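You operate a simulated robot arm through the tools that you are given. There is no shell and no other tool. Be economical: measure what you need, move in short steps, check, and stop when the job is done.

Carry out the task below with a simulated robot arm. There is one attempt and no reset: what you move stays moved.

Task
Gauge both blanks on the bench and oil the bare lead of the thicker one.
Fine: thickness gauge and oil brush go back; the other blank stays dry.

The check looks at the end state, three seconds after you hand in, the way a careful person would. Anything else that was tipped, shoved, dropped, spilled or broken makes it a failure.

Robot
A 7-joint arm with a two-finger parallel gripper, fixed in place. Base frame: the origin is at the foot of the arm, x ahead of it, y to its left, z up; the work surface is at about z = 0. Units: m, rad, N and s.
With the tool pointing down near the work surface it reaches from about 0.22 to 0.58 m from the base axis. Its first joint turns from -1.152 to 1.152 rad. Payload 2.5 kg.
The TCP is the grasp point between the finger pads, 0.023 m short of the fingertips. In the tool frame z runs along the fingers and y along their closing line. Largest opening 0.094 m; finger width 0.038, thickness 0.01; the body of the gripper, 0.054 by 0.096 m, starts 0.039 m behind the TCP.
Orientation is that of the tool frame in the base frame, as a unit quaternion [x, y, z, w]. With the fingers straight down and closing along the base's y, the tool's x points along the base's -x, its y along +y and its z along -z.

Tools
- The arm moves only by the tool jog_arm. Its argument "increments" is a list of rows, each a list of 7 numbers: the shift along the base's x, y, z in units of 40 mm (1.0 is 40 mm), then the turn, a rotation vector about the base's x, y, z in units of 8 degrees (1.0 is 8 degrees), then the gripper command, from -1 (shut) to 1 (fully open), values between in proportion. In form: [[dx, dy, dz, ax, ay, az, gripper], ...]. A call has 1 to 8 rows; each row shifts and turns the commanded pose from where the row before left it. A call with a number of a shift or a turn outside -1 to 1 is refused whole. Each row takes 0.2 s and may step no farther than 0.05 m and 0.15 rad from the row before; otherwise, or with a gripper value out of range, the whole call is refused. A pose out of reach is approached as far as the arm can. The call stops where the force on the tool passes 50 N (or 10 N more than at its start, if that is more) or the arm is blocked; 0.2 s more then pass. The fingers move at their own pace (about 0.108 m/s each) and stop on an object; they squeeze with about 39 N. The grip force told is the motor's: it shows also when the fingers shut on nothing. Time passes only in rows, and 0.2 s behind the last, so rows that do not move let the fingers close. The reply holds the time, the measured pose of the TCP, the force on the tool along the base axes, the opening and the grip force, in the units named above and with some noise.
- Cameras (640 x 400 px; columns grow to the right, rows downward): "scene" is fixed at [0.1208, -0.4068, 0.5483]; the picture's right is [0.83, -0.56, 0.00], its down [-0.30, -0.44, -0.84] and it looks along [0.47, 0.70, -0.54] (base axes); focal length 249 px, centre (320, 200). "wrist" rides on the gripper at [0.086, 0.016, -0.075] in the tool frame; the picture's right is [-0.18, 0.98, 0.00], its down [-0.58, -0.11, -0.81] and it looks along [-0.79, -0.15, 0.59] (tool axes); focal length 243 px, centre (320, 200).
- get_image(camera): a new picture of that camera. It takes no simulated time.
- probe_pixels(camera, pixels): for up to 12 pixels [column, row] of the newest picture of that camera ("zoom" is the newest enlarged one), the place [x, y, z] in the base frame of the surface seen there, good to about 0.002 m. It takes no simulated time.
- inspect(camera, box): a new picture of the part [left, top, right, bottom] of that camera's present view, enlarged. It takes no simulated time.
- job_done(): hands the job in; it is judged then, once.

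Work in short steps. Measure before you move; look again where a grasp or a placing could have gone wrong, and mend it. You have 80 turns and 38 pictures in all, those below and enlarged ones among them. Open the gripper and draw the arm clear of the work before you hand the job in, unless the task says otherwise; then end with one line.

The tools are called after "Call:" as name(argument=value, ...) on one line, values as JSON. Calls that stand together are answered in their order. jog_arm: Moves the arm, as the interface text tells. Its arguments: {"type":"object","properties":{"increments":{"type":"array","items":{"type":"array","items":{"type":"number"}}}},"required":["increments"]} The other tools are called the same way: get_image (camera) takes a picture; probe_pixels (camera, pixels) gives the place of the surface under pixels of a picture; inspect (camera, box) takes an enlarged picture of a part of a camera's view; job_done () hands the job in.

At the start:

```text
clock: 0.0
position: [0.343, -0.0066, 0.4276]
ee_rot: [0.0, 1.0, 0.0, 0.0]
wrist_force: [-0.8, -0.2, -1.1]
opening: 0.0939
finger_force: 0.0
```

scene: 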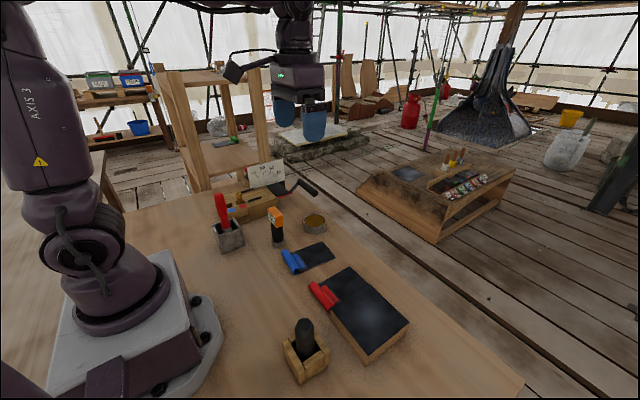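
wrist: 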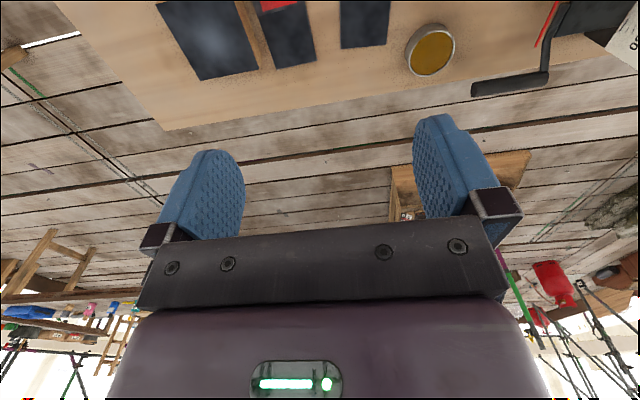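

The scene shows a red-handled item in a holder at (225,225), an orange gauge at (276,225), a tin at (315,223), two lead pieces with handles (300,260),(350,310), and a dark item in a wooden holder at (305,350). I enlarge the bench.

Call:
inspect(camera="scene", box=[190, 150, 350, 280])

Call:
inspect(camera="scene", box=[260, 230, 430, 390])

```text
3.08 times, centred on (270, 215) of scene
```

zoom: 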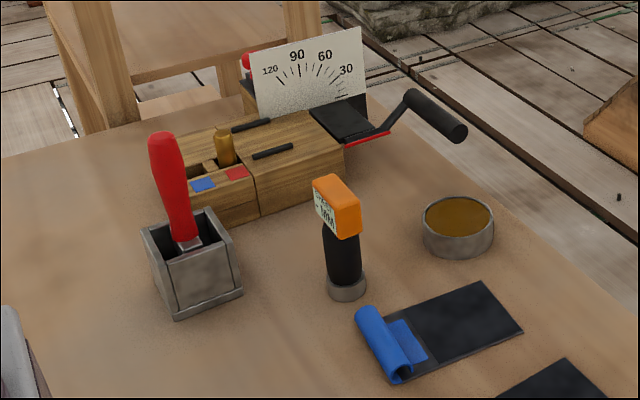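

```text
2.50 times, centred on (345, 310) of scene
```

zoom: 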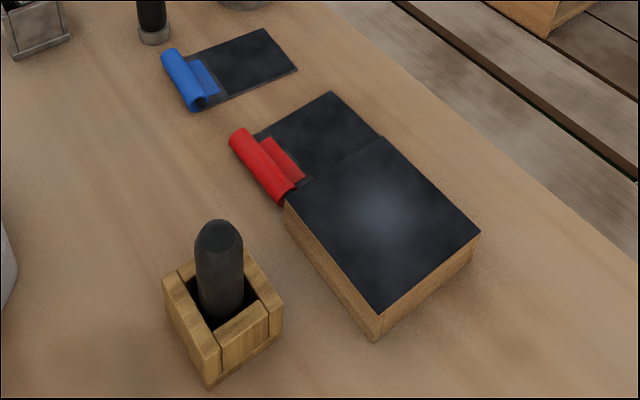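

I need to know the gauge, the tools in the holders, and the coloured pocket box better; enlarge each.

Call:
inspect(camera="scene", box=[230, 155, 330, 215])

Call:
inspect(camera="scene", box=[255, 195, 305, 255])

Call:
inspect(camera="scene", box=[200, 180, 260, 260])

```text
6.40 times, centred on (280, 185) of scene
```

zoom: 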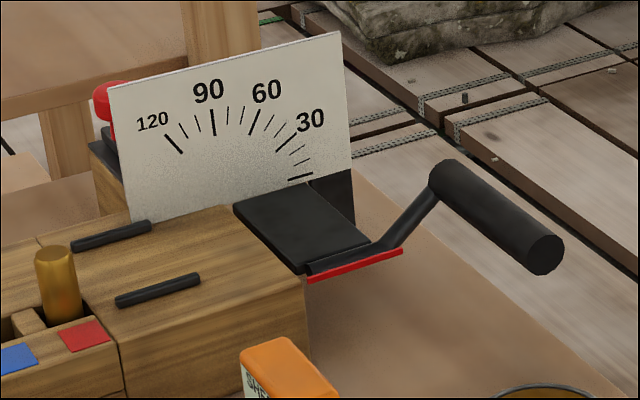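

```text
6.67 times, centred on (280, 225) of scene
```

zoom: 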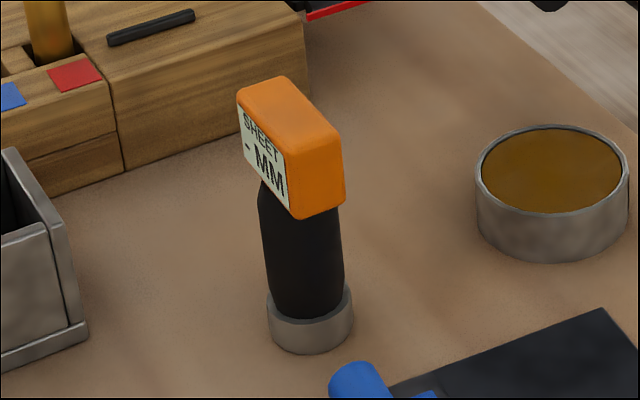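

```text
5.00 times, centred on (230, 220) of scene
```

zoom: 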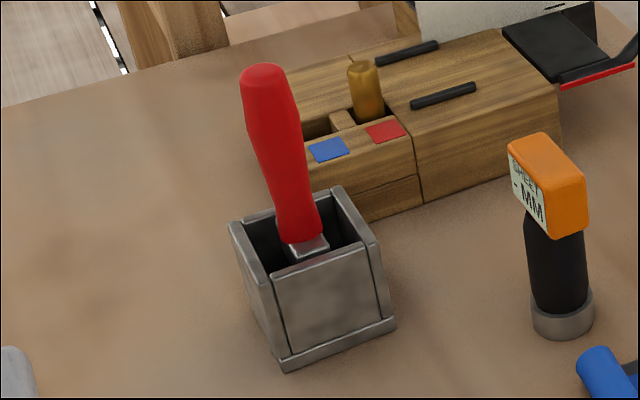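

Now probe positions of the main objects in the original scene view.

Call:
get_image(camera="scene")

Call:
probe_pixels(camera="scene", pixels=[[222, 197], [229, 233], [276, 211], [278, 240], [315, 220], [303, 219], [327, 218], [285, 256], [298, 271], [325, 243], [333, 257], [312, 265]])

Call:
probe_pixels(camera="scene", pixels=[[316, 286], [330, 307], [349, 268], [345, 280], [361, 286], [408, 322], [361, 352], [337, 308], [304, 322], [304, 340], [287, 345], [326, 352]])

```text
30 pictures are left
```

scene: 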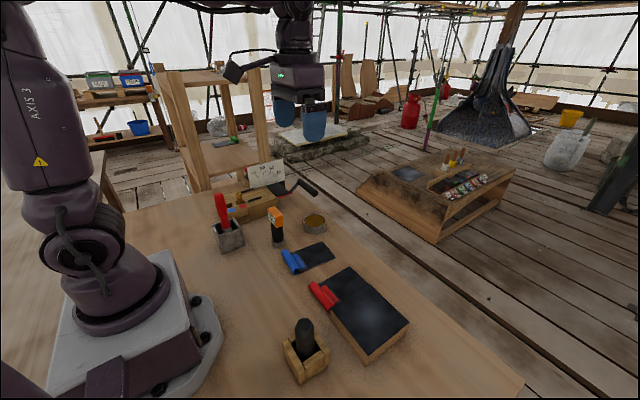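

```text
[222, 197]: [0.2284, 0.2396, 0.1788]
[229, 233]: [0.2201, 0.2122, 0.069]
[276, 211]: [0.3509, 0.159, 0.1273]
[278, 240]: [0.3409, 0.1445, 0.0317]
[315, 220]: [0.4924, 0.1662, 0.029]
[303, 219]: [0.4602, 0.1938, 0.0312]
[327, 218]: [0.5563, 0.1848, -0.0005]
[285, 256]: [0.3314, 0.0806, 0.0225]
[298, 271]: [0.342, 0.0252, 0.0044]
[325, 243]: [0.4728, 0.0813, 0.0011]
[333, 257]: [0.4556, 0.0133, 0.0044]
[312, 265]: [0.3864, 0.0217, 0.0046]
```

```text
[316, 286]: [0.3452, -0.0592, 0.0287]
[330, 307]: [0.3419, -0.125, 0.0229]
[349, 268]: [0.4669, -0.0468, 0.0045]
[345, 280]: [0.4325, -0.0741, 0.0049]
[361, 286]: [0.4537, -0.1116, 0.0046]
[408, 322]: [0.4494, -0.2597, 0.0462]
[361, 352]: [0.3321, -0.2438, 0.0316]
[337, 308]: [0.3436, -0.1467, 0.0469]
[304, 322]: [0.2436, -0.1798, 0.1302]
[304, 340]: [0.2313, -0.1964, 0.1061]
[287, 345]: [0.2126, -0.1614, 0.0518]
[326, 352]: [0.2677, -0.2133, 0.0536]
```

Zoom on the gauge for its head geometry.

Call:
inspect(camera="scene", box=[258, 200, 298, 250])

Call:
inspect(camera="scene", box=[275, 310, 335, 390])

```text
8.00 times, centred on (278, 225) of scene
```

zoom: 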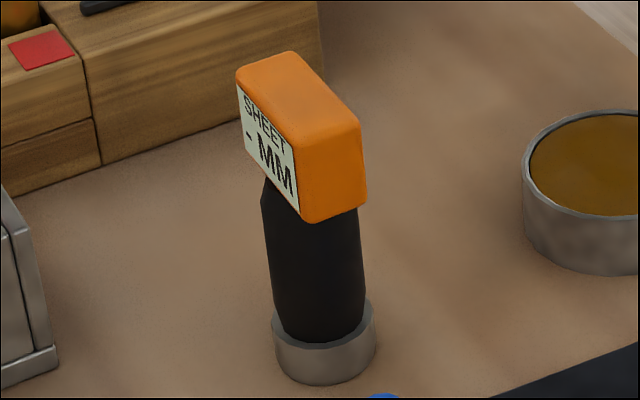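

```text
5.00 times, centred on (305, 350) of scene
```

zoom: 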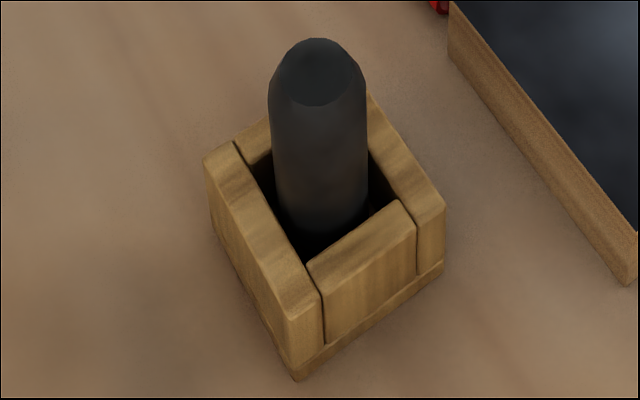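

Probe gauge head corners, handle, base and red handle/black tool details.

Call:
probe_pixels(camera="scene", pixels=[[268.7, 209.8], [272.8, 207.6], [282.0, 215.4], [275.8, 216.4], [275.8, 226.5], [283, 224.5], [277.5, 226], [272, 232.5], [277.5, 232.5], [282.5, 232.5], [279, 246], [273.5, 242]])

Call:
probe_pixels(camera="scene", pixels=[[305, 319], [296.5, 325], [305, 334], [313, 325], [305, 352], [219, 195], [225, 195], [223, 222], [233, 226], [214, 229], [243, 234], [227, 255]])

```text
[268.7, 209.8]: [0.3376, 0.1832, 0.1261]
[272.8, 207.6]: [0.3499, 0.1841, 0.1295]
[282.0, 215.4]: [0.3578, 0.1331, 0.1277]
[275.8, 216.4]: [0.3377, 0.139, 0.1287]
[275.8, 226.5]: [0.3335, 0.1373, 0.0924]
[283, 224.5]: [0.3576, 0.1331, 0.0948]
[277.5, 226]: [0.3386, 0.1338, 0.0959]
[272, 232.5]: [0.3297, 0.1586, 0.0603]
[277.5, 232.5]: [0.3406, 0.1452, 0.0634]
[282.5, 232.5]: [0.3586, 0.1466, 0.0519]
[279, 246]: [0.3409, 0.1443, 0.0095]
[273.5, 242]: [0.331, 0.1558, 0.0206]
```

```text
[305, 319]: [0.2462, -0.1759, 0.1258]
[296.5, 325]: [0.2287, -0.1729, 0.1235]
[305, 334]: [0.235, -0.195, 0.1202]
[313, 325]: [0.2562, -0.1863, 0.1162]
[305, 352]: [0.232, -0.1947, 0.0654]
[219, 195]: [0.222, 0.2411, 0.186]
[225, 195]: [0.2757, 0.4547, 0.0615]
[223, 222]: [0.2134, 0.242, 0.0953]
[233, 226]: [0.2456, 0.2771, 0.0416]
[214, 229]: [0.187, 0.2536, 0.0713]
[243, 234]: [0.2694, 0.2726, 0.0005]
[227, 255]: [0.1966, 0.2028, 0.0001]
```

The gauge head spans x 0.334–0.36, y 0.132–0.184, z 0.093–0.13 with its display facing −x, so I'll grip it across y. Move above it, and check neighbouring machine edges.

Call:
probe_pixels(camera="scene", pixels=[[275, 206], [258, 200], [245, 219], [262, 213], [230, 207], [285, 192]])

Call:
jog_arm(increments=[[0, 1, -0.6, 0, 0, 0, 1], [0, 1, -0.6, 0, 0, 0, 1], [0.08, 1, -0.6, 0, 0, 0, 1], [0, 1, -0.6, 0, 0, 0, 1], [0, 0.115, -1, 0, 0, 0, 1], [0, 0, -1, 0, 0, 0, 1], [0, 0, -0.8, 0, 0, 0, 1], [0, 0, 0, 0, 0, 0, 1]])

Call:
get_image(camera="wrist")

```text
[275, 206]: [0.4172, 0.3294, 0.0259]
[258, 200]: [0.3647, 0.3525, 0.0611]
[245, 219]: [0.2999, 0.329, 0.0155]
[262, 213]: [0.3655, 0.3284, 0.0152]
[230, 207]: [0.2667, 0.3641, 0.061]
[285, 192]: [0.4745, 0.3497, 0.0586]
```

```text
clock: 1.8
position: [0.3469, 0.1575, 0.2189]
ee_rot: [0.0, 1.0, 0.0, 0.0]
wrist_force: [0.0, -0.4, -0.6]
opening: 0.0941
finger_force: 0.1
```

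```text
27 pictures are left
```

wrist: 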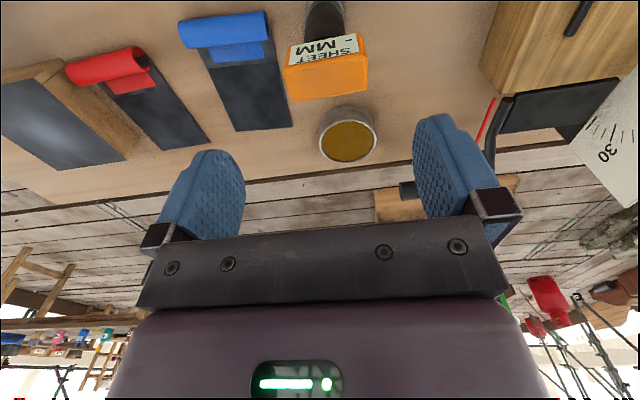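

The gauge is centred between the fingers. Descend to z≈0.112, close and wait.

Call:
jog_arm(increments=[[0, 0, -1, 0, 0, 0, 1], [0, 0, -1, 0, 0, 0, 1], [0, 0, -0.67, 0, 0, 0, 1], [0, 0, 0, 0, 0, 0, -1], [0, 0, 0, 0, 0, 0, -1], [0, 0, 0, 0, 0, 0, -1]])

Call:
jog_arm(increments=[[0, 0, 1, 0, 0, 0, -1], [0, 0, 1, 0, 0, 0, -1], [0, 0, 0, 0, 0, 0, -1]])

Call:
get_image(camera="scene")

```text
clock: 3.2
position: [0.3466, 0.1577, 0.1129]
ee_rot: [0.001, 1.0, 0.0, 0.0]
wrist_force: [0.4, 0.4, -0.2]
opening: 0.0578
finger_force: 38.3
```

```text
clock: 4.0
position: [0.3461, 0.1573, 0.1932]
ee_rot: [0.0, 1.0, 0.0, 0.0]
wrist_force: [0.5, 0.3, -1.1]
opening: 0.0578
finger_force: 38.8
```

```text
26 pictures are left
```

scene: 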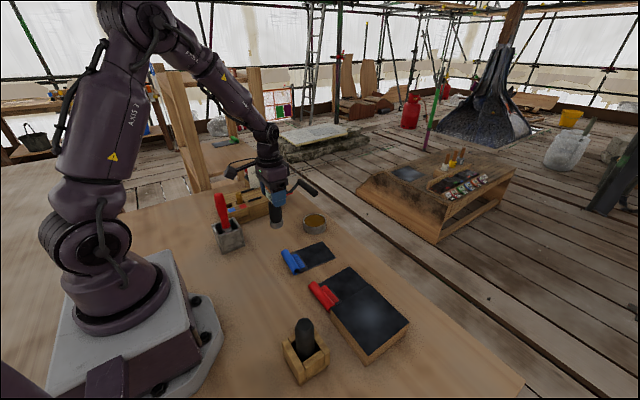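

The gauge came up cleanly with its foot. Move over the middle of the blue blank's bare lead (0.42, 0.05) and lower to just above it.

Call:
jog_arm(increments=[[0.6, -0.9, 0, 0, 0, 0, -1], [0.6, -0.9, 0, 0, 0, 0, -1], [0.65, -0.88, 0, 0, 0, 0, -1], [0, 0, -0.9, 0, 0, 0, -1], [0, 0, -0.7, 0, 0, 0, -1], [0, 0, 0, 0, 0, 0, -1]])

Call:
inspect(camera="scene", box=[270, 190, 370, 290])

```text
clock: 5.4
position: [0.4215, 0.0494, 0.1278]
ee_rot: [0.0, 1.0, 0.0, 0.0]
wrist_force: [0.3, -0.1, -2.5]
opening: 0.0578
finger_force: 39.7
```

```text
4.00 times, centred on (320, 240) of scene
```

zoom: 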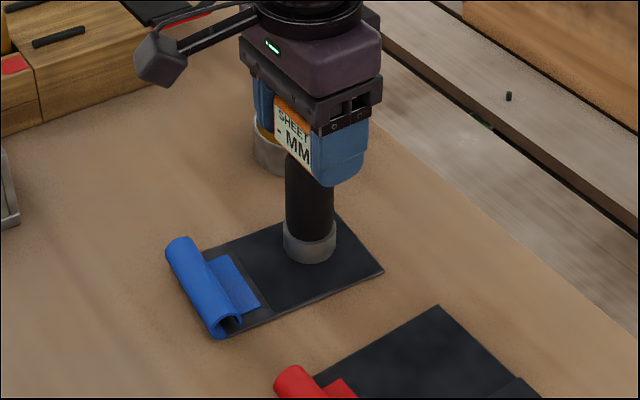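

Foot is over the bare lead, about 1 cm up. Lower in small steps.

Call:
jog_arm(increments=[[0, 0, -0.1, 0, 0, 0, -1], [0, 0, -0.1, 0, 0, 0, -1], [0, 0, -0.05, 0, 0, 0, -1], [0, 0, 0, 0, 0, 0, -1], [0, 0, 0, 0, 0, 0, -1]])

Call:
inspect(camera="scene", box=[315, 205, 365, 245])

```text
clock: 6.6
position: [0.421, 0.0506, 0.1174]
ee_rot: [0.001, 1.0, 0.0, -0.001]
wrist_force: [-1.3, 0.1, -1.8]
opening: 0.0579
finger_force: 39.0
```

```text
10.00 times, centred on (340, 225) of scene
```

zoom: 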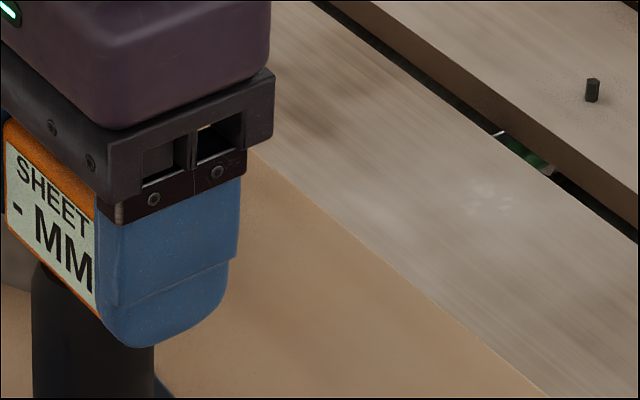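

No contact yet (force unchanged, display still "-"). Lower further in 1–2 mm steps.

Call:
jog_arm(increments=[[0, 0, -0.04, 0, 0, 0, -1], [0, 0, 0, 0, 0, 0, -1]])

Call:
jog_arm(increments=[[0, 0, -0.03, 0, 0, 0, -1], [0, 0, 0, 0, 0, 0, -1]])

Call:
inspect(camera="scene", box=[300, 200, 380, 260])

```text
clock: 7.2
position: [0.4206, 0.0501, 0.1169]
ee_rot: [0.001, 1.0, -0.001, -0.001]
wrist_force: [0.5, -0.3, -0.9]
opening: 0.0576
finger_force: 38.4
```

```text
clock: 7.8
position: [0.4204, 0.0499, 0.1162]
ee_rot: [0.002, 1.0, 0.001, 0.001]
wrist_force: [-3.4, 1.0, 12.9]
opening: 0.0578
finger_force: 38.5
```

```text
6.67 times, centred on (340, 230) of scene
```

zoom: 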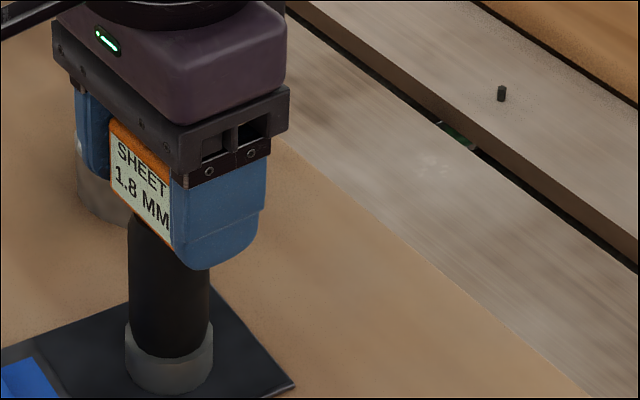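

Blue reads 1.8 mm. Lift, shift 0.133 m to the red blank (0.42, −0.083), and lower to just above contact.

Call:
jog_arm(increments=[[0, 0, 0.7, 0, 0, 0, -1], [0, -0.85, 0.3, 0, 0, 0, -1], [0, -0.85, 0, 0, 0, 0, -1], [0, -0.8, 0, 0, 0, 0, -1], [0, -0.83, -0.3, 0, 0, 0, -1], [0, 0, -0.5, 0, 0, 0, -1], [0, 0, -0.1, 0, 0, 0, -1], [0, 0, 0, 0, 0, 0, -1]])

Call:
inspect(camera="scene", box=[300, 220, 400, 300])

```text
clock: 9.6
position: [0.4204, -0.0844, 0.12]
ee_rot: [0.0, 1.0, 0.0, 0.0]
wrist_force: [-0.5, -0.5, -2.7]
opening: 0.0576
finger_force: 38.8
```

```text
5.00 times, centred on (350, 260) of scene
```

zoom: 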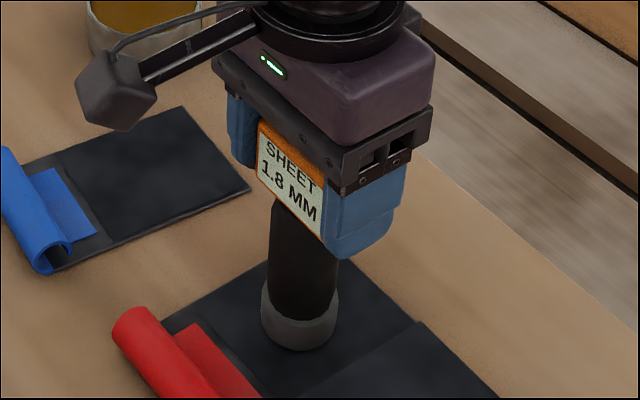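

Foot is above the red blank's lead, and the display holds its last reading. Lower in fine steps to contact.

Call:
jog_arm(increments=[[0, 0, -0.04, 0, 0, 0, -1], [0, 0, -0.03, 0, 0, 0, -1], [0, 0, 0, 0, 0, 0, -1]])

Call:
jog_arm(increments=[[0, 0, -0.03, 0, 0, 0, -1], [0, 0, 0, 0, 0, 0, -1]])

Call:
inspect(camera="scene", box=[300, 220, 400, 300])

```text
clock: 10.4
position: [0.4203, -0.084, 0.1155]
ee_rot: [0.0, 1.0, -0.001, 0.0]
wrist_force: [0.4, 0.3, -0.9]
opening: 0.0579
finger_force: 38.7
```

```text
clock: 11.0
position: [0.4204, -0.0836, 0.1161]
ee_rot: [0.001, 1.0, 0.0, 0.0]
wrist_force: [-3.2, 0.7, 7.1]
opening: 0.0579
finger_force: 39.3
```

```text
5.00 times, centred on (350, 260) of scene
```

zoom: 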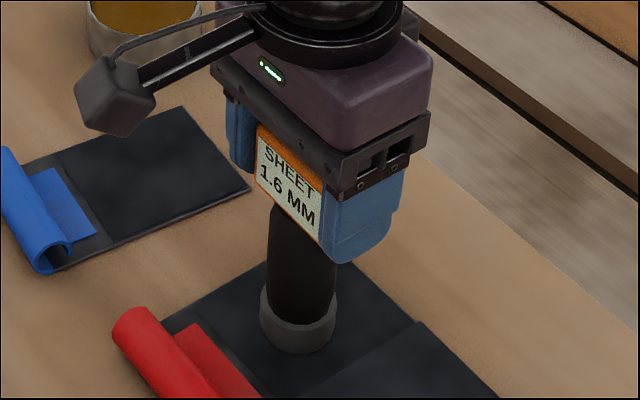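

Red reads 1.6 mm, so blue (1.8 mm) is thicker. Lift and carry the gauge back over its place (0.346, 0.158).

Call:
jog_arm(increments=[[0, 0, 0.7, 0, 0, 0, -1], [0, 0.6, 0.7, 0, 0, 0, -1], [-0.3, 1, 0, 0, 0, 0, -1], [-0.4, 1, 0, 0, 0, 0, -1], [-0.4, 1, 0, 0, 0, 0, -1], [-0.4, 1, 0, 0, 0, 0, -1], [-0.35, 1, 0, 0, 0, 0, -1], [0, 0.43, -0.3, 0, 0, 0, -1]])

Call:
jog_arm(increments=[[0, 0, -0.5, 0, 0, 0, -1], [0, 0, -0.45, 0, 0, 0, -1], [0, 0, 0, 0, 0, 0, -1]])

```text
clock: 12.8
position: [0.3478, 0.1588, 0.1601]
ee_rot: [0.0, 1.0, 0.001, 0.0]
wrist_force: [0.5, 0.1, -1.7]
opening: 0.0576
finger_force: 39.3
```

```text
clock: 13.6
position: [0.3462, 0.1583, 0.1206]
ee_rot: [0.0, 1.0, 0.0, -0.001]
wrist_force: [0.4, 1.3, -1.6]
opening: 0.0577
finger_force: 38.6
```

At z 0.1206, foot ~8 mm up. Lower to contact, watching force.

Call:
jog_arm(increments=[[0, 0, -0.1, 0, 0, 0, -1], [0, 0, -0.06, 0, 0, 0, -1], [0, 0, 0, 0, 0, 0, -1]])

Call:
jog_arm(increments=[[0, 0, -0.025, 0, 0, 0, -1], [0, 0, 0, 0, 0, 0, -1]])

```text
clock: 14.4
position: [0.3466, 0.1578, 0.1147]
ee_rot: [0.0, 1.0, 0.0, 0.0]
wrist_force: [-0.4, -0.3, -1.2]
opening: 0.0576
finger_force: 39.0
```

```text
clock: 15.0
position: [0.3466, 0.1584, 0.1145]
ee_rot: [0.0, 1.0, 0.0, 0.0]
wrist_force: [-0.6, 0.9, -2.5]
opening: 0.0578
finger_force: 39.4
```

Not yet in contact; one more millimetre or so.

Call:
jog_arm(increments=[[0, 0, -0.025, 0, 0, 0, -1], [0, 0, 0, 0, 0, 0, -1]])

Call:
jog_arm(increments=[[0, 0, -0.02, 0, 0, 0, -1], [0, 0, 0, 0, 0, 0, -1]])

```text
clock: 15.6
position: [0.3468, 0.1584, 0.1138]
ee_rot: [0.0, 1.0, 0.0, 0.001]
wrist_force: [0.1, 0.1, -1.3]
opening: 0.0578
finger_force: 39.5
```

```text
clock: 16.2
position: [0.3469, 0.1575, 0.1131]
ee_rot: [0.0, 1.0, 0.0, -0.001]
wrist_force: [0.1, 0.0, -1.5]
opening: 0.0576
finger_force: 39.2
```

Call:
jog_arm(increments=[[0, 0, -0.025, 0, 0, 0, -1], [0, 0, 0, 0, 0, 0, -1]])

```text
clock: 16.8
position: [0.3469, 0.1581, 0.1113]
ee_rot: [0.001, 1.0, 0.0, 0.0]
wrist_force: [-9.2, -1.6, 28.8]
opening: 0.0575
finger_force: 38.6
```

Contact (28.8 N up). Ease up a hair, open, rise clear, and look.

Call:
jog_arm(increments=[[0, 0, 0.015, 0, 0, 0, -1], [0, 0, 0, 0, 0, 0, 1], [0, 0, 0, 0, 0, 0, 1], [0, 0, 1, 0, 0, 0, 1], [0, 0, 1, 0, 0, 0, 1], [0, 0, 1, 0, 0, 0, 1], [0, 0, 1, 0, 0, 0, 1], [0, 0, 0, 0, 0, 0, 1]])

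Call:
get_image(camera="wrist")

Call:
inspect(camera="scene", box=[190, 170, 350, 280])

```text
clock: 18.6
position: [0.3472, 0.1568, 0.2714]
ee_rot: [0.001, 1.0, 0.0, 0.0]
wrist_force: [0.2, 0.0, -0.3]
opening: 0.0938
finger_force: 0.1
```

```text
20 pictures are left
```

wrist: 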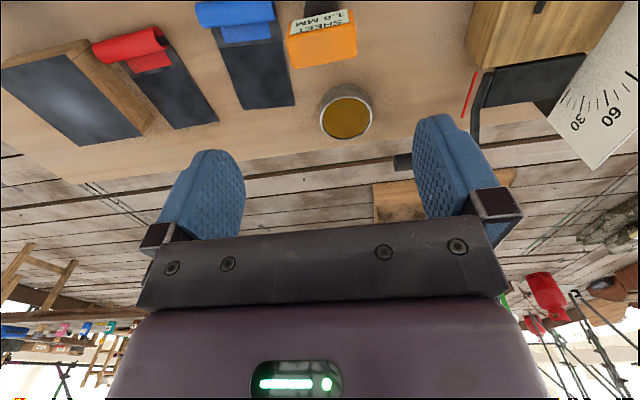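

```text
3.64 times, centred on (270, 225) of scene
```

zoom: 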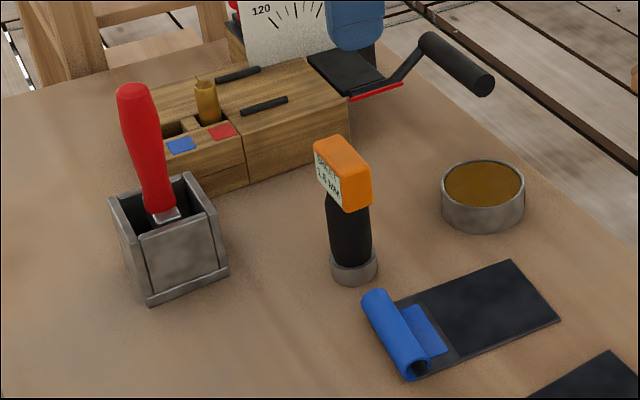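

Gauge stands as it did. Next decide which holder tool is the oil brush: move toward the red-handled tool, high, tilting the camera downward to look into its holder.

Call:
inspect(camera="wrist", box=[270, 0, 370, 62])

Call:
jog_arm(increments=[[-0.5, 0.3, 0.8, 0, 0.95, 0, 1], [-0.5, 0.3, 0.8, 0, 0.95, 0, 1], [-0.5, 0.3, 0.4, 0, 0.95, 0, 1], [-0.3, 0, 0, 0, 0.95, 0, 1], [0, 0, 0, 0, 0, 0, 1]])

Call:
get_image(camera="wrist")

```text
6.40 times, centred on (320, 31) of wrist
```

zoom: 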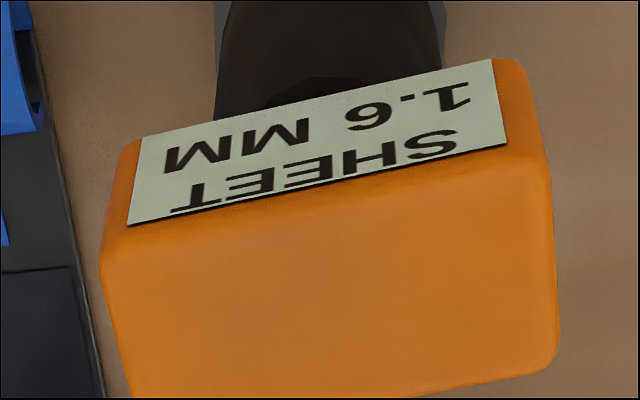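

```text
clock: 19.8
position: [0.2742, 0.1941, 0.3512]
ee_rot: [0.001, 0.965, 0.0, -0.263]
wrist_force: [0.1, 0.5, 0.8]
opening: 0.0941
finger_force: 0.0
```

```text
17 pictures are left
```

wrist: 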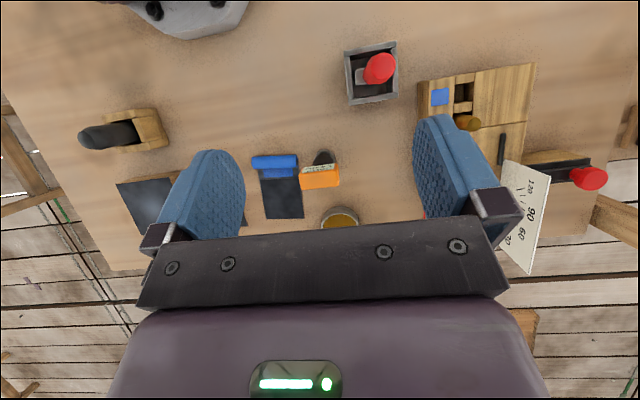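

Both holders are visible; enlarge the steel one at (372,70) and the wood one at (125,130).

Call:
inspect(camera="wrist", box=[335, 30, 415, 110])

Call:
inspect(camera="wrist", box=[70, 95, 180, 165])

```text
5.00 times, centred on (375, 70) of wrist
```

zoom: 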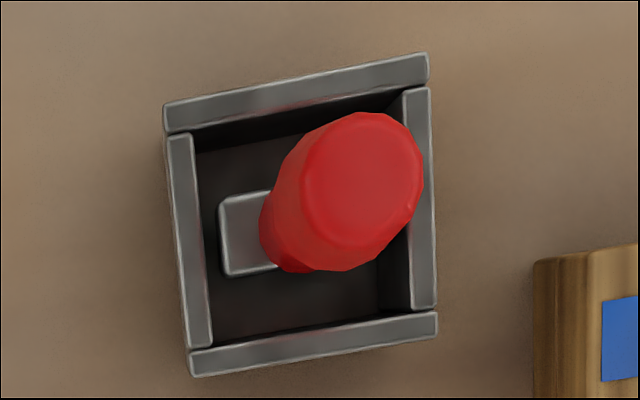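

```text
5.71 times, centred on (125, 130) of wrist
```

zoom: 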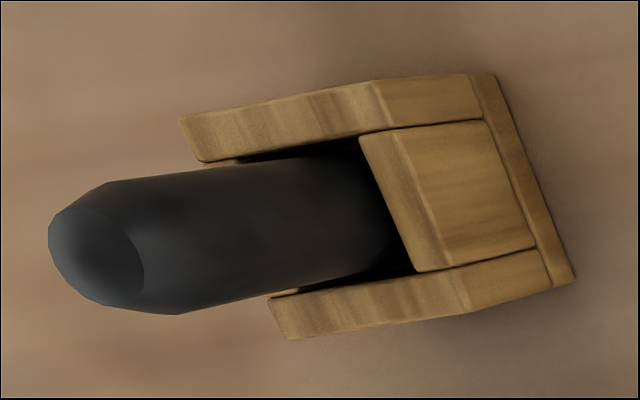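

The red tool has a flat rectangular ferrule (a brush); the black one is a plain rod. Zoom from the scene to measure the red handle for a grasp.

Call:
inspect(camera="scene", box=[200, 180, 260, 260])

Call:
probe_pixels(camera="zoom", pixels=[[260, 75], [245, 85], [290, 90], [262, 120], [275, 120], [300, 160], [275, 160], [290, 200], [310, 210], [298, 255], [300, 245], [318, 240]])

Call:
probe_pixels(camera="wrist", pixels=[[378, 62], [378, 72], [370, 69], [388, 66], [362, 72], [362, 81], [347, 52], [397, 44], [398, 95], [351, 102], [366, 75], [380, 68]])

```text
5.00 times, centred on (230, 220) of scene
```

zoom: 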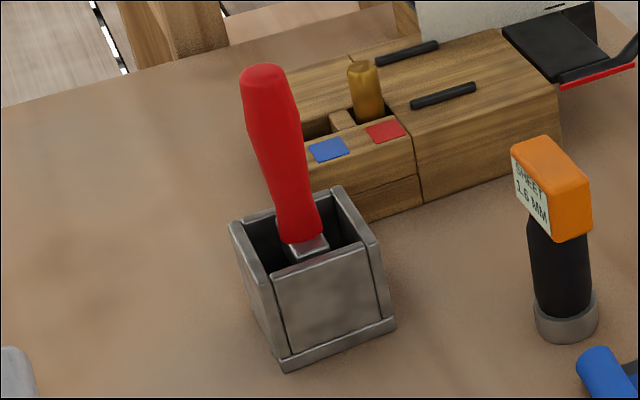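

```text
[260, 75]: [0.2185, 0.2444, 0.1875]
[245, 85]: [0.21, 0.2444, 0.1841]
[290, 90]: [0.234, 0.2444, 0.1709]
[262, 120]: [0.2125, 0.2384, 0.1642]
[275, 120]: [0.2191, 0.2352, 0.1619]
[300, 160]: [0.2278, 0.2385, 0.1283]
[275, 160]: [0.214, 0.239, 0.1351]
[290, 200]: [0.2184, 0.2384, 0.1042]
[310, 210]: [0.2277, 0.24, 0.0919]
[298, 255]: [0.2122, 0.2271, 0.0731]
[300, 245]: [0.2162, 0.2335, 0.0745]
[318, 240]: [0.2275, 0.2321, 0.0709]
```

```text
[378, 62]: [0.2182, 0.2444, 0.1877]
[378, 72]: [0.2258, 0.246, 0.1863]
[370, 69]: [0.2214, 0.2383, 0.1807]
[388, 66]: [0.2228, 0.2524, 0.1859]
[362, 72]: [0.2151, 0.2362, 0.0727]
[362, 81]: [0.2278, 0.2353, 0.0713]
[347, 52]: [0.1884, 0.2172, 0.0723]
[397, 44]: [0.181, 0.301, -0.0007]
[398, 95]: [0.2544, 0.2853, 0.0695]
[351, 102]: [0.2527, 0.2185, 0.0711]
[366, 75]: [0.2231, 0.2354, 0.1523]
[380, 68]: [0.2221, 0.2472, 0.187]
```

The brush is upright: handle axis (0.2215, 0.247), top z 0.188, in a holder with rim z 0.071. Untilt and move over it, then check.

Call:
jog_arm(increments=[[-0.3, 0.3, 0, 0, -0.95, 0, 1], [-0.3, 0.3, 0, 0, -0.95, 0, 1], [-0.3, 0.3, 0, 0, -0.95, 0, 1], [-0.42, 0.42, 0, 0, -0.95, 0, 1], [0, 0, -1, 0, 0, 0, 1], [0, 0, -1, 0, 0, 0, 1], [0, 0, 0, 0, 0, 0, 1]])

Call:
get_image(camera="scene")

```text
clock: 21.4
position: [0.2215, 0.2472, 0.272]
ee_rot: [0.001, 1.0, 0.001, 0.001]
wrist_force: [0.6, -0.6, -0.4]
opening: 0.0938
finger_force: 0.1
```

```text
13 pictures are left
```

scene: 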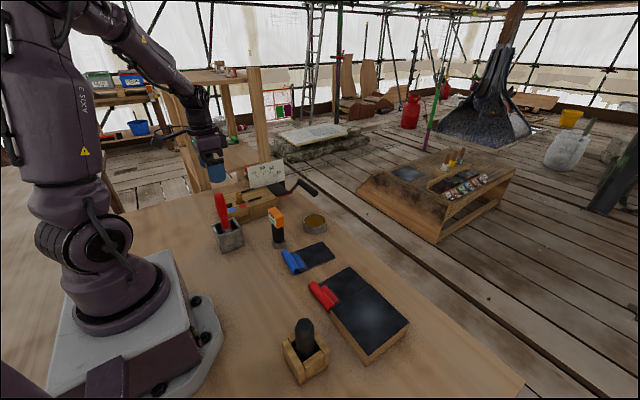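

Pose exact. Descend to z≈0.157, close, then lift out straight 0.12 m (brush bottom clears the 0.072 rim).

Call:
jog_arm(increments=[[0, 0, -1, 0, 0, 0, 1], [0, 0, -1, 0, 0, 0, 1], [0, 0, -0.87, 0, 0, 0, 1], [0, 0, 0, 0, 0, 0, 1], [0, 0, 0, 0, 0, 0, -1], [0, 0, 0, 0, 0, 0, -1], [0, 0, 0, 0, 0, 0, -1], [0, 0, 0, 0, 0, 0, -1]])

Call:
jog_arm(increments=[[0, 0, 0.5, 0, 0, 0, -1], [0, 0, 1, 0, 0, 0, -1], [0, 0, 1, 0, 0, 0, -1], [0, 0, 0, 0, 0, 0, -1]])

Call:
inspect(camera="scene", box=[180, 140, 290, 260])

```text
clock: 23.2
position: [0.2211, 0.2486, 0.1582]
ee_rot: [0.0, 1.0, 0.001, 0.0]
wrist_force: [0.8, 0.1, 0.1]
opening: 0.0266
finger_force: 39.3
```

```text
clock: 24.2
position: [0.2221, 0.2476, 0.2575]
ee_rot: [0.0, 1.0, 0.001, 0.0]
wrist_force: [-0.4, -0.1, -0.2]
opening: 0.0269
finger_force: 39.3
```

```text
3.33 times, centred on (235, 200) of scene
```

zoom: 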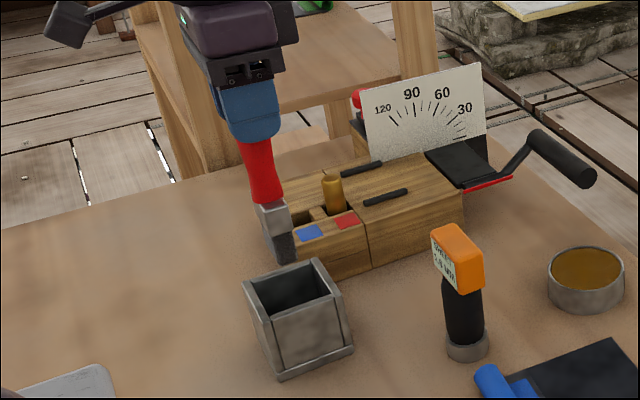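

It is a bristle brush. Measure its bottom and ferrule, plus the tin's centre.

Call:
probe_pixels(camera="zoom", pixels=[[278, 260], [285, 258], [291, 255], [268, 225], [280, 245], [265, 205], [550, 275], [587, 265], [620, 262], [585, 250], [588, 287], [270, 240]])

Call:
probe_pixels(camera="scene", pixels=[[314, 214.5], [304, 220], [325.5, 219], [315, 226], [315, 220], [281.5, 250], [303, 274], [308, 247.5], [334, 258.5], [326, 241.5], [307, 271], [296, 252]])

```text
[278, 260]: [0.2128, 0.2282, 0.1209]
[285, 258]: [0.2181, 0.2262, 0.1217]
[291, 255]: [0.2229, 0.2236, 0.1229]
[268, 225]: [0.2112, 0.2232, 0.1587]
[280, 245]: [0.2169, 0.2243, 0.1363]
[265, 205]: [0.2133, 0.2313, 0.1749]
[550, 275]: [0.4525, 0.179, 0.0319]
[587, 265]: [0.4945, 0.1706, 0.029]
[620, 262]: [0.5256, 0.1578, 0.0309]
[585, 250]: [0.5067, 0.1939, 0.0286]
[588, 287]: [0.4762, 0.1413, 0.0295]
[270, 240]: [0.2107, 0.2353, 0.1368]
```

```text
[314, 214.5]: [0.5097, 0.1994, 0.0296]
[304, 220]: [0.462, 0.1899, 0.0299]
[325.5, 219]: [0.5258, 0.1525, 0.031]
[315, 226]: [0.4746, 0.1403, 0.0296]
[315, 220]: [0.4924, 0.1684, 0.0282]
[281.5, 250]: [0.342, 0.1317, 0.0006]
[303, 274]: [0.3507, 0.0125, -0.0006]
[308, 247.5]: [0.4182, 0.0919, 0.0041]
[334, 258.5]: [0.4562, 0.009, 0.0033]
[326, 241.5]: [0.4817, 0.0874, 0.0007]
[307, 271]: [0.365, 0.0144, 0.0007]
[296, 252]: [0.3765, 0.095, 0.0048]
```

Tin centre ≈ (0.492, 0.169), oil at z 0.029; brush bottom ≈ 0.1375 below TCP, ~46 mm wide in y. Probe the blue blank's lead outline precisely.

Call:
probe_pixels(camera="scene", pixels=[[320.5, 243], [321.5, 243.5], [334, 256], [332.5, 257], [297.5, 273], [302, 268], [305.5, 262.5], [303, 258], [299, 253.5], [300, 251], [306, 265], [304, 250]])

Call:
inspect(camera="scene", box=[275, 235, 345, 279])

```text
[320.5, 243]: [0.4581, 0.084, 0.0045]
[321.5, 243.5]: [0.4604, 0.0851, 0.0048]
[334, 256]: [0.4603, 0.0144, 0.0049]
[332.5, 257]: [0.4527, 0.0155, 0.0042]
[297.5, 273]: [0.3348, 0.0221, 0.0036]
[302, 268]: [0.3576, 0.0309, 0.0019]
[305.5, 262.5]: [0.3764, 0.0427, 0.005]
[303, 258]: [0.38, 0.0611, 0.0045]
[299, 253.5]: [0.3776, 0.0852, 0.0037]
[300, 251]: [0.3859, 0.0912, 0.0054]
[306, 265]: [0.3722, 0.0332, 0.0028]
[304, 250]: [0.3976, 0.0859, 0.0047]
```

```text
9.09 times, centred on (310, 257) of scene
```

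zoom: 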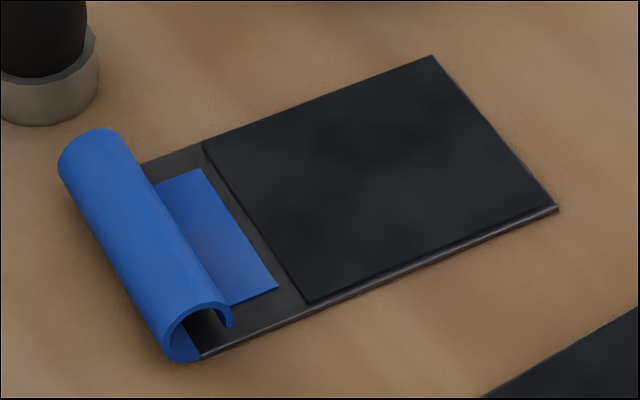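

Call:
probe_pixels(camera="zoom", pixels=[[206, 148], [432, 60], [552, 203], [308, 300], [275, 288], [200, 172], [195, 148], [240, 300], [370, 180], [310, 296], [260, 230], [160, 165]])

```text
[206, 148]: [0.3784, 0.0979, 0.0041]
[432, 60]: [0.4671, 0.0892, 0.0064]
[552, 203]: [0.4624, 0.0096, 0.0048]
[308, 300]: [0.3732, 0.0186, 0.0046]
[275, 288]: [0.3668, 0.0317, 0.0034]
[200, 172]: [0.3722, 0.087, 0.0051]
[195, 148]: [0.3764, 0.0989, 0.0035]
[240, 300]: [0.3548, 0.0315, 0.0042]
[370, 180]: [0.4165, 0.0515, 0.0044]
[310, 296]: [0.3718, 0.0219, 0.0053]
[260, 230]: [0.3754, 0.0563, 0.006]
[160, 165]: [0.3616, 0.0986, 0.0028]
```

Bare lead: corners (0.378,0.098),(0.467,0.089),(0.462,0.010),(0.373,0.019), z≈0.0045. Check the crank's place and carry the brush, raised, to above the tin.

Call:
probe_pixels(camera="scene", pixels=[[312, 192], [303, 186], [296, 187]])

Call:
jog_arm(increments=[[0, 0, 1, 0, 0, 0, -1], [0.9, 0, 0.2, 0, 0, 0, -1], [0.97, -0.33, 0, 0, 0, 0, -1], [0.97, -0.33, 0, 0, 0, 0, -1], [0.97, -0.33, 0, 0, 0, 0, -1], [0.97, -0.33, 0, 0, 0, 0, -1], [0.97, -0.33, 0, 0, 0, 0, -1], [1, -0.31, 0, 0, 0, 0, -1]])

```text
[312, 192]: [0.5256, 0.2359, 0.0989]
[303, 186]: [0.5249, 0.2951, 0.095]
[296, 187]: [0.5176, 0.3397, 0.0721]
```

```text
clock: 26.0
position: [0.4934, 0.168, 0.3048]
ee_rot: [0.0, 1.0, 0.0, 0.0]
wrist_force: [-0.1, 0.4, -1.2]
opening: 0.0268
finger_force: 38.8
```

Crank end (0.525, 0.236, 0.10) is clear. Descend over the tin to bottom ≈ 0.045 and look.

Call:
jog_arm(increments=[[0, 0, -1, 0, 0, 0, -1], [0, 0, -1, 0, 0, 0, -1], [0, 0, -1, 0, 0, 0, -1], [0, 0, 0, 0, 0, 0, -1]])

Call:
inspect(camera="scene", box=[275, 170, 355, 240])

Call:
get_image(camera="wrist")

```text
clock: 27.0
position: [0.4931, 0.1687, 0.1839]
ee_rot: [0.0, 1.0, 0.0, 0.0]
wrist_force: [0.6, -0.6, -1.1]
opening: 0.0269
finger_force: 39.1
```

```text
5.71 times, centred on (315, 205) of scene
```

zoom: 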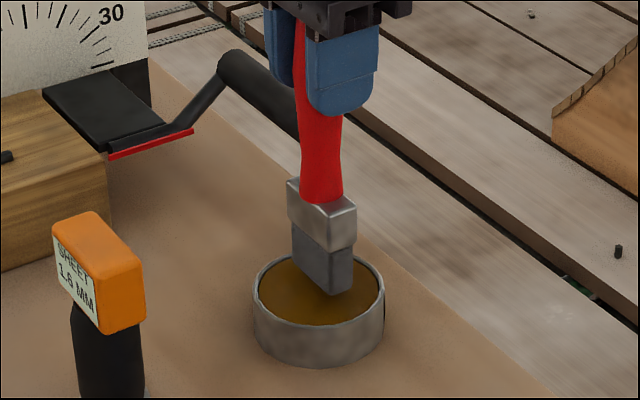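

```text
9 pictures are left
```

wrist: 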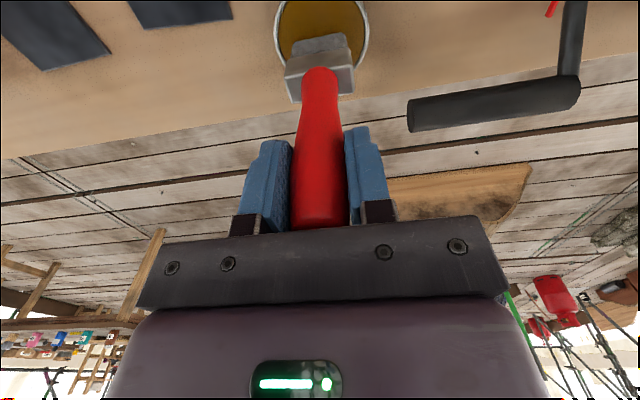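

Brush is centred over the tin. Dip ~10 mm into the oil, dwell, then rise and let it drain.

Call:
jog_arm(increments=[[0, 0, -0.35, 0, 0, 0, -1], [0, 0, -0.35, 0, 0, 0, -1], [0, 0, 0, 0, 0, 0, -1], [0, 0, 0, 0, 0, 0, -1], [0, 0, 0, 0, 0, 0, -1]])

Call:
jog_arm(increments=[[0, 0, 0.4, 0, 0, 0, -1], [0, 0, 0.4, 0, 0, 0, -1], [0, 0, 0, 0, 0, 0, -1], [0, 0, 0, 0, 0, 0, -1], [0, 0, 0, 0, 0, 0, -1], [0, 0, 0.3, 0, 0, 0, -1], [0, 0, 0, 0, 0, 0, -1]])

Call:
inspect(camera="scene", box=[275, 170, 355, 240])

```text
clock: 27.7
position: [0.4976, 0.1671, 0.1666]
ee_rot: [0.002, 1.0, 0.002, 0.01]
wrist_force: [-2.3, -0.4, 5.8]
opening: 0.0267
finger_force: 38.3
stopped in row 3: the force on the tool passed its limit (the readings are from after the stop); the commanded pose is now the measured one
```

```text
clock: 29.3
position: [0.4966, 0.1686, 0.2092]
ee_rot: [0.001, 1.0, 0.001, 0.009]
wrist_force: [-0.1, -0.1, -0.7]
opening: 0.0268
finger_force: 38.5
```

```text
5.71 times, centred on (315, 205) of scene
```

zoom: 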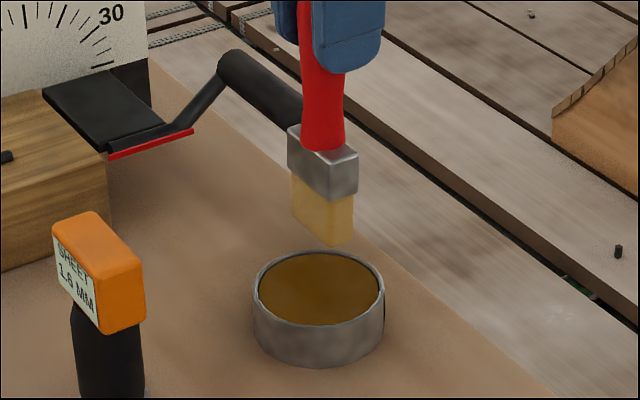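

Contact was the oil surface at TCP 0.1666; bristles are now loaded (yellow). Move to above the start of the first stroke (0.390, 0.071) with bottom ~1.5 cm up, removing the 1° tilt.

Call:
jog_arm(increments=[[-0.67, -0.61, 0, 0, 0.13, 0, -1], [-0.67, -0.61, 0, 0, 0, 0, -1], [-0.67, -0.61, 0, 0, 0, 0, -1], [-0.66, -0.61, 0, 0, 0, 0, -1], [0, 0, -0.7, 0, 0, 0, -1], [0, 0, -0.7, 0, 0, 0, -1], [0, 0, 0, 0, 0, 0, -1]])

Call:
jog_arm(increments=[[0, 0, -0.15, 0, 0, 0, -1], [0, 0, 0, 0, 0, 0, -1]])

```text
clock: 30.9
position: [0.3903, 0.0693, 0.1535]
ee_rot: [0.002, 1.0, 0.002, 0.0]
wrist_force: [-0.4, 0.2, -0.9]
opening: 0.027
finger_force: 39.5
```

```text
clock: 31.5
position: [0.391, 0.0698, 0.1483]
ee_rot: [0.002, 1.0, 0.002, 0.0]
wrist_force: [0.3, 0.1, -1.0]
opening: 0.0269
finger_force: 39.3
```

Lower in fine steps to light contact (expected TCP ≈ 0.142).

Call:
jog_arm(increments=[[0, 0, -0.1, 0, 0, 0, -1], [0, 0, -0.03, 0, 0, 0, -1], [0, 0, 0, 0, 0, 0, -1]])

Call:
jog_arm(increments=[[0, 0, -0.02, 0, 0, 0, -1], [0, 0, 0, 0, 0, 0, -1]])

```text
clock: 32.3
position: [0.3911, 0.0719, 0.1437]
ee_rot: [0.001, 1.0, 0.002, -0.001]
wrist_force: [0.6, -0.6, -1.0]
opening: 0.0266
finger_force: 39.3
```

```text
clock: 32.9
position: [0.3896, 0.0698, 0.1417]
ee_rot: [0.001, 1.0, 0.002, 0.0]
wrist_force: [-0.1, -0.5, -0.5]
opening: 0.0269
finger_force: 39.1
```

Still no load; another fraction.

Call:
jog_arm(increments=[[0, 0, -0.02, 0, 0, 0, -1], [0, 0, 0, 0, 0, 0, -1]])

Call:
inspect(camera="scene", box=[275, 215, 345, 279])

```text
clock: 33.5
position: [0.3916, 0.0709, 0.1421]
ee_rot: [0.001, 1.0, 0.002, 0.0]
wrist_force: [-1.2, -1.6, 5.7]
opening: 0.0268
finger_force: 39.0
```

```text
6.25 times, centred on (310, 247) of scene
```

zoom: 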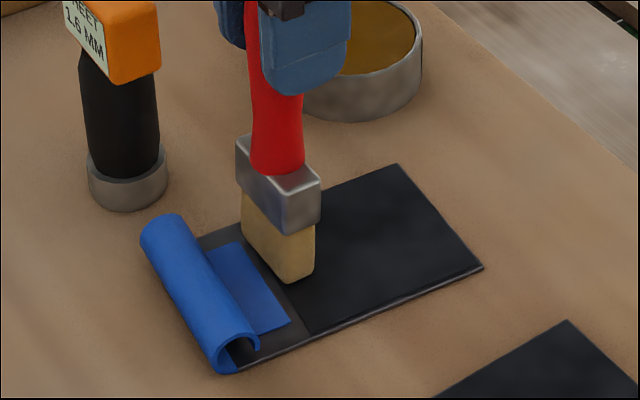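

Light contact (≈6 N) at the patch's near end. Stroke in +x to x≈0.455 following the blank's slight turn.

Call:
jog_arm(increments=[[0.32, -0.03, 0, 0, 0, 0, -1], [0.32, -0.03, 0, 0, 0, 0, -1], [0.32, -0.03, 0, 0, 0, 0, -1], [0.32, -0.03, 0, 0, 0, 0, -1], [0.32, -0.03, 0, 0, 0, 0, -1], [0, 0, 0, 0, 0, 0, -1]])

Call:
inspect(camera="scene", box=[275, 215, 345, 279])

```text
clock: 34.9
position: [0.4543, 0.0633, 0.1412]
ee_rot: [0.001, 1.0, 0.001, 0.001]
wrist_force: [-3.7, 1.9, 10.6]
opening: 0.0264
finger_force: 39.4
```

```text
6.25 times, centred on (310, 247) of scene
```

zoom: 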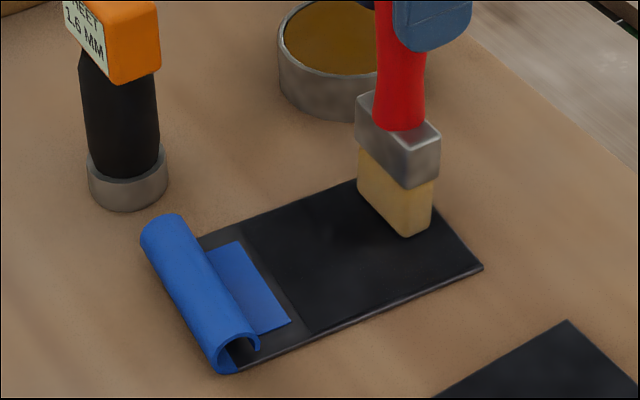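

Blank hasn't moved. Slide to y≈0.034 on the lead and stroke back toward −x.

Call:
jog_arm(increments=[[0, -0.37, 0, 0, 0, 0, -1], [0.03, -0.37, 0, 0, 0, 0, -1], [-0.33, 0.03, 0, 0, 0, 0, -1], [-0.33, 0.03, 0, 0, 0, 0, -1], [-0.33, 0.03, 0, 0, 0, 0, -1], [-0.33, 0.03, 0, 0, 0, 0, -1], [-0.33, 0.03, 0, 0, 0, 0, -1], [0, 0, 0, 0, 0, 0, -1]])

Call:
inspect(camera="scene", box=[275, 215, 345, 279])

```text
clock: 36.7
position: [0.3904, 0.0421, 0.1404]
ee_rot: [0.001, 1.0, 0.003, 0.0]
wrist_force: [-0.5, 0.6, 1.1]
opening: 0.0267
finger_force: 38.9
```

```text
6.25 times, centred on (310, 247) of scene
```

zoom: 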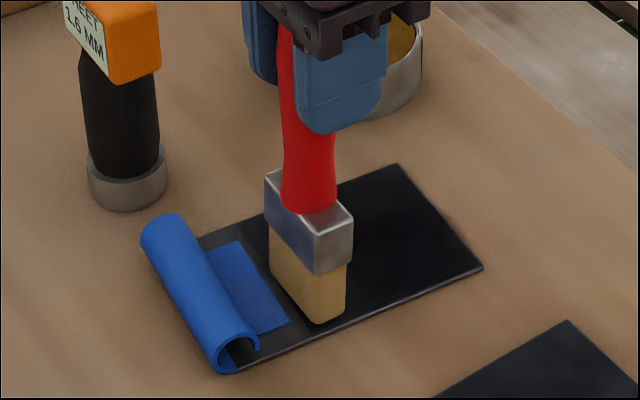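

The lead looks evenly darkened, but contact got light at the end. Do a third pass: back down slightly, repeat this row, then the middle and top row.

Call:
jog_arm(increments=[[0, 0, -0.015, 0, 0, 0, -1], [0.4, -0.04, 0, 0, 0, 0, -1], [0.4, -0.04, 0, 0, 0, 0, -1], [0.4, -0.04, 0, 0, 0, 0, -1], [0.42, -0.04, 0, 0, 0, 0, -1], [0, 0.35, 0, 0, 0, 0, -1], [0, 0, 0, 0, 0, 0, -1]])

Call:
jog_arm(increments=[[-0.4, 0.04, 0, 0, 0, 0, -1], [-0.4, 0.04, 0, 0, 0, 0, -1], [-0.4, 0.04, 0, 0, 0, 0, -1], [-0.42, 0.04, 0, 0, 0, 0, -1], [0, 0.32, 0, 0, 0, 0, -1], [0.5, -0.05, 0, 0, 0, 0, -1], [0.5, -0.05, 0, 0, 0, 0, -1], [0.5, -0.05, 0, 0, 0, 0, -1]])

Call:
jog_arm(increments=[[0, 0, 0.5, 0, 0, 0, -1], [0, 0, 1, 0, 0, 0, -1], [0, 0, 1, 0, 0, 0, -1], [0, 0, 1, 0, 0, 0, -1], [0, 0, 0.6, 0, 0, 0, -1], [0, 0, 0, 0, 0, 0, -1]])

Call:
inspect(camera="scene", box=[265, 180, 375, 290])

```text
clock: 38.3
position: [0.4548, 0.048, 0.1402]
ee_rot: [0.001, 1.0, 0.001, 0.001]
wrist_force: [0.8, -1.9, 4.9]
opening: 0.0267
finger_force: 38.7
```

```text
clock: 40.1
position: [0.4481, 0.0607, 0.141]
ee_rot: [0.001, 1.0, 0.002, 0.001]
wrist_force: [-5.7, 1.8, 15.6]
opening: 0.0269
finger_force: 39.2
```

```text
clock: 41.5
position: [0.449, 0.0614, 0.3028]
ee_rot: [0.001, 1.0, 0.002, 0.0]
wrist_force: [0.1, -0.5, -0.4]
opening: 0.0266
finger_force: 39.4
```

```text
3.64 times, centred on (320, 235) of scene
```

zoom: 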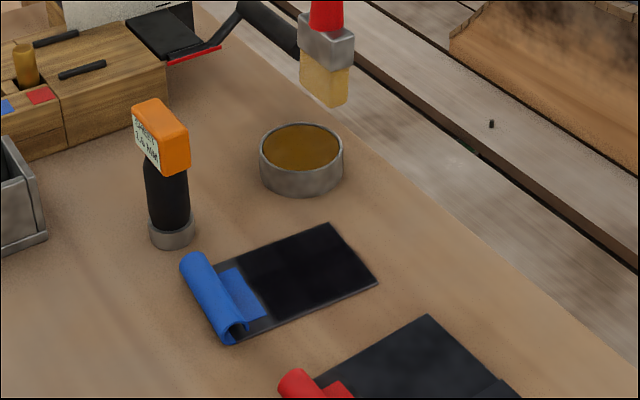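

Blue's bare lead is evenly oiled and red is dry. Carry the brush back, around the gauge, to above its holder (0.2218, 0.2478).

Call:
jog_arm(increments=[[0, 0.95, 0, 0, 0, 0, -1], [0, 0.95, 0, 0, 0, 0, -1], [0, 0.95, 0, 0, 0, 0, -1], [0, 0.95, 0, 0, 0, 0, -1], [-0.6, 0.86, 0, 0, 0, 0, -1], [-1, 0, 0, 0, 0, 0, -1], [-1, 0, 0, 0, 0, 0, -1], [-1, 0, 0, 0, 0, 0, -1]])

Call:
jog_arm(increments=[[-1, 0, 0, 0, 0, 0, -1], [-1, 0, 0, 0, 0, 0, -1], [0, 0, 0, 0, 0, 0, -1]])

```text
clock: 43.3
position: [0.3034, 0.2484, 0.3034]
ee_rot: [0.001, 1.0, 0.002, 0.0]
wrist_force: [0.0, -0.5, -0.3]
opening: 0.0268
finger_force: 39.4
```

```text
clock: 44.1
position: [0.223, 0.2482, 0.3035]
ee_rot: [0.001, 1.0, 0.001, 0.0]
wrist_force: [-0.3, -0.4, -0.6]
opening: 0.0267
finger_force: 39.4
```

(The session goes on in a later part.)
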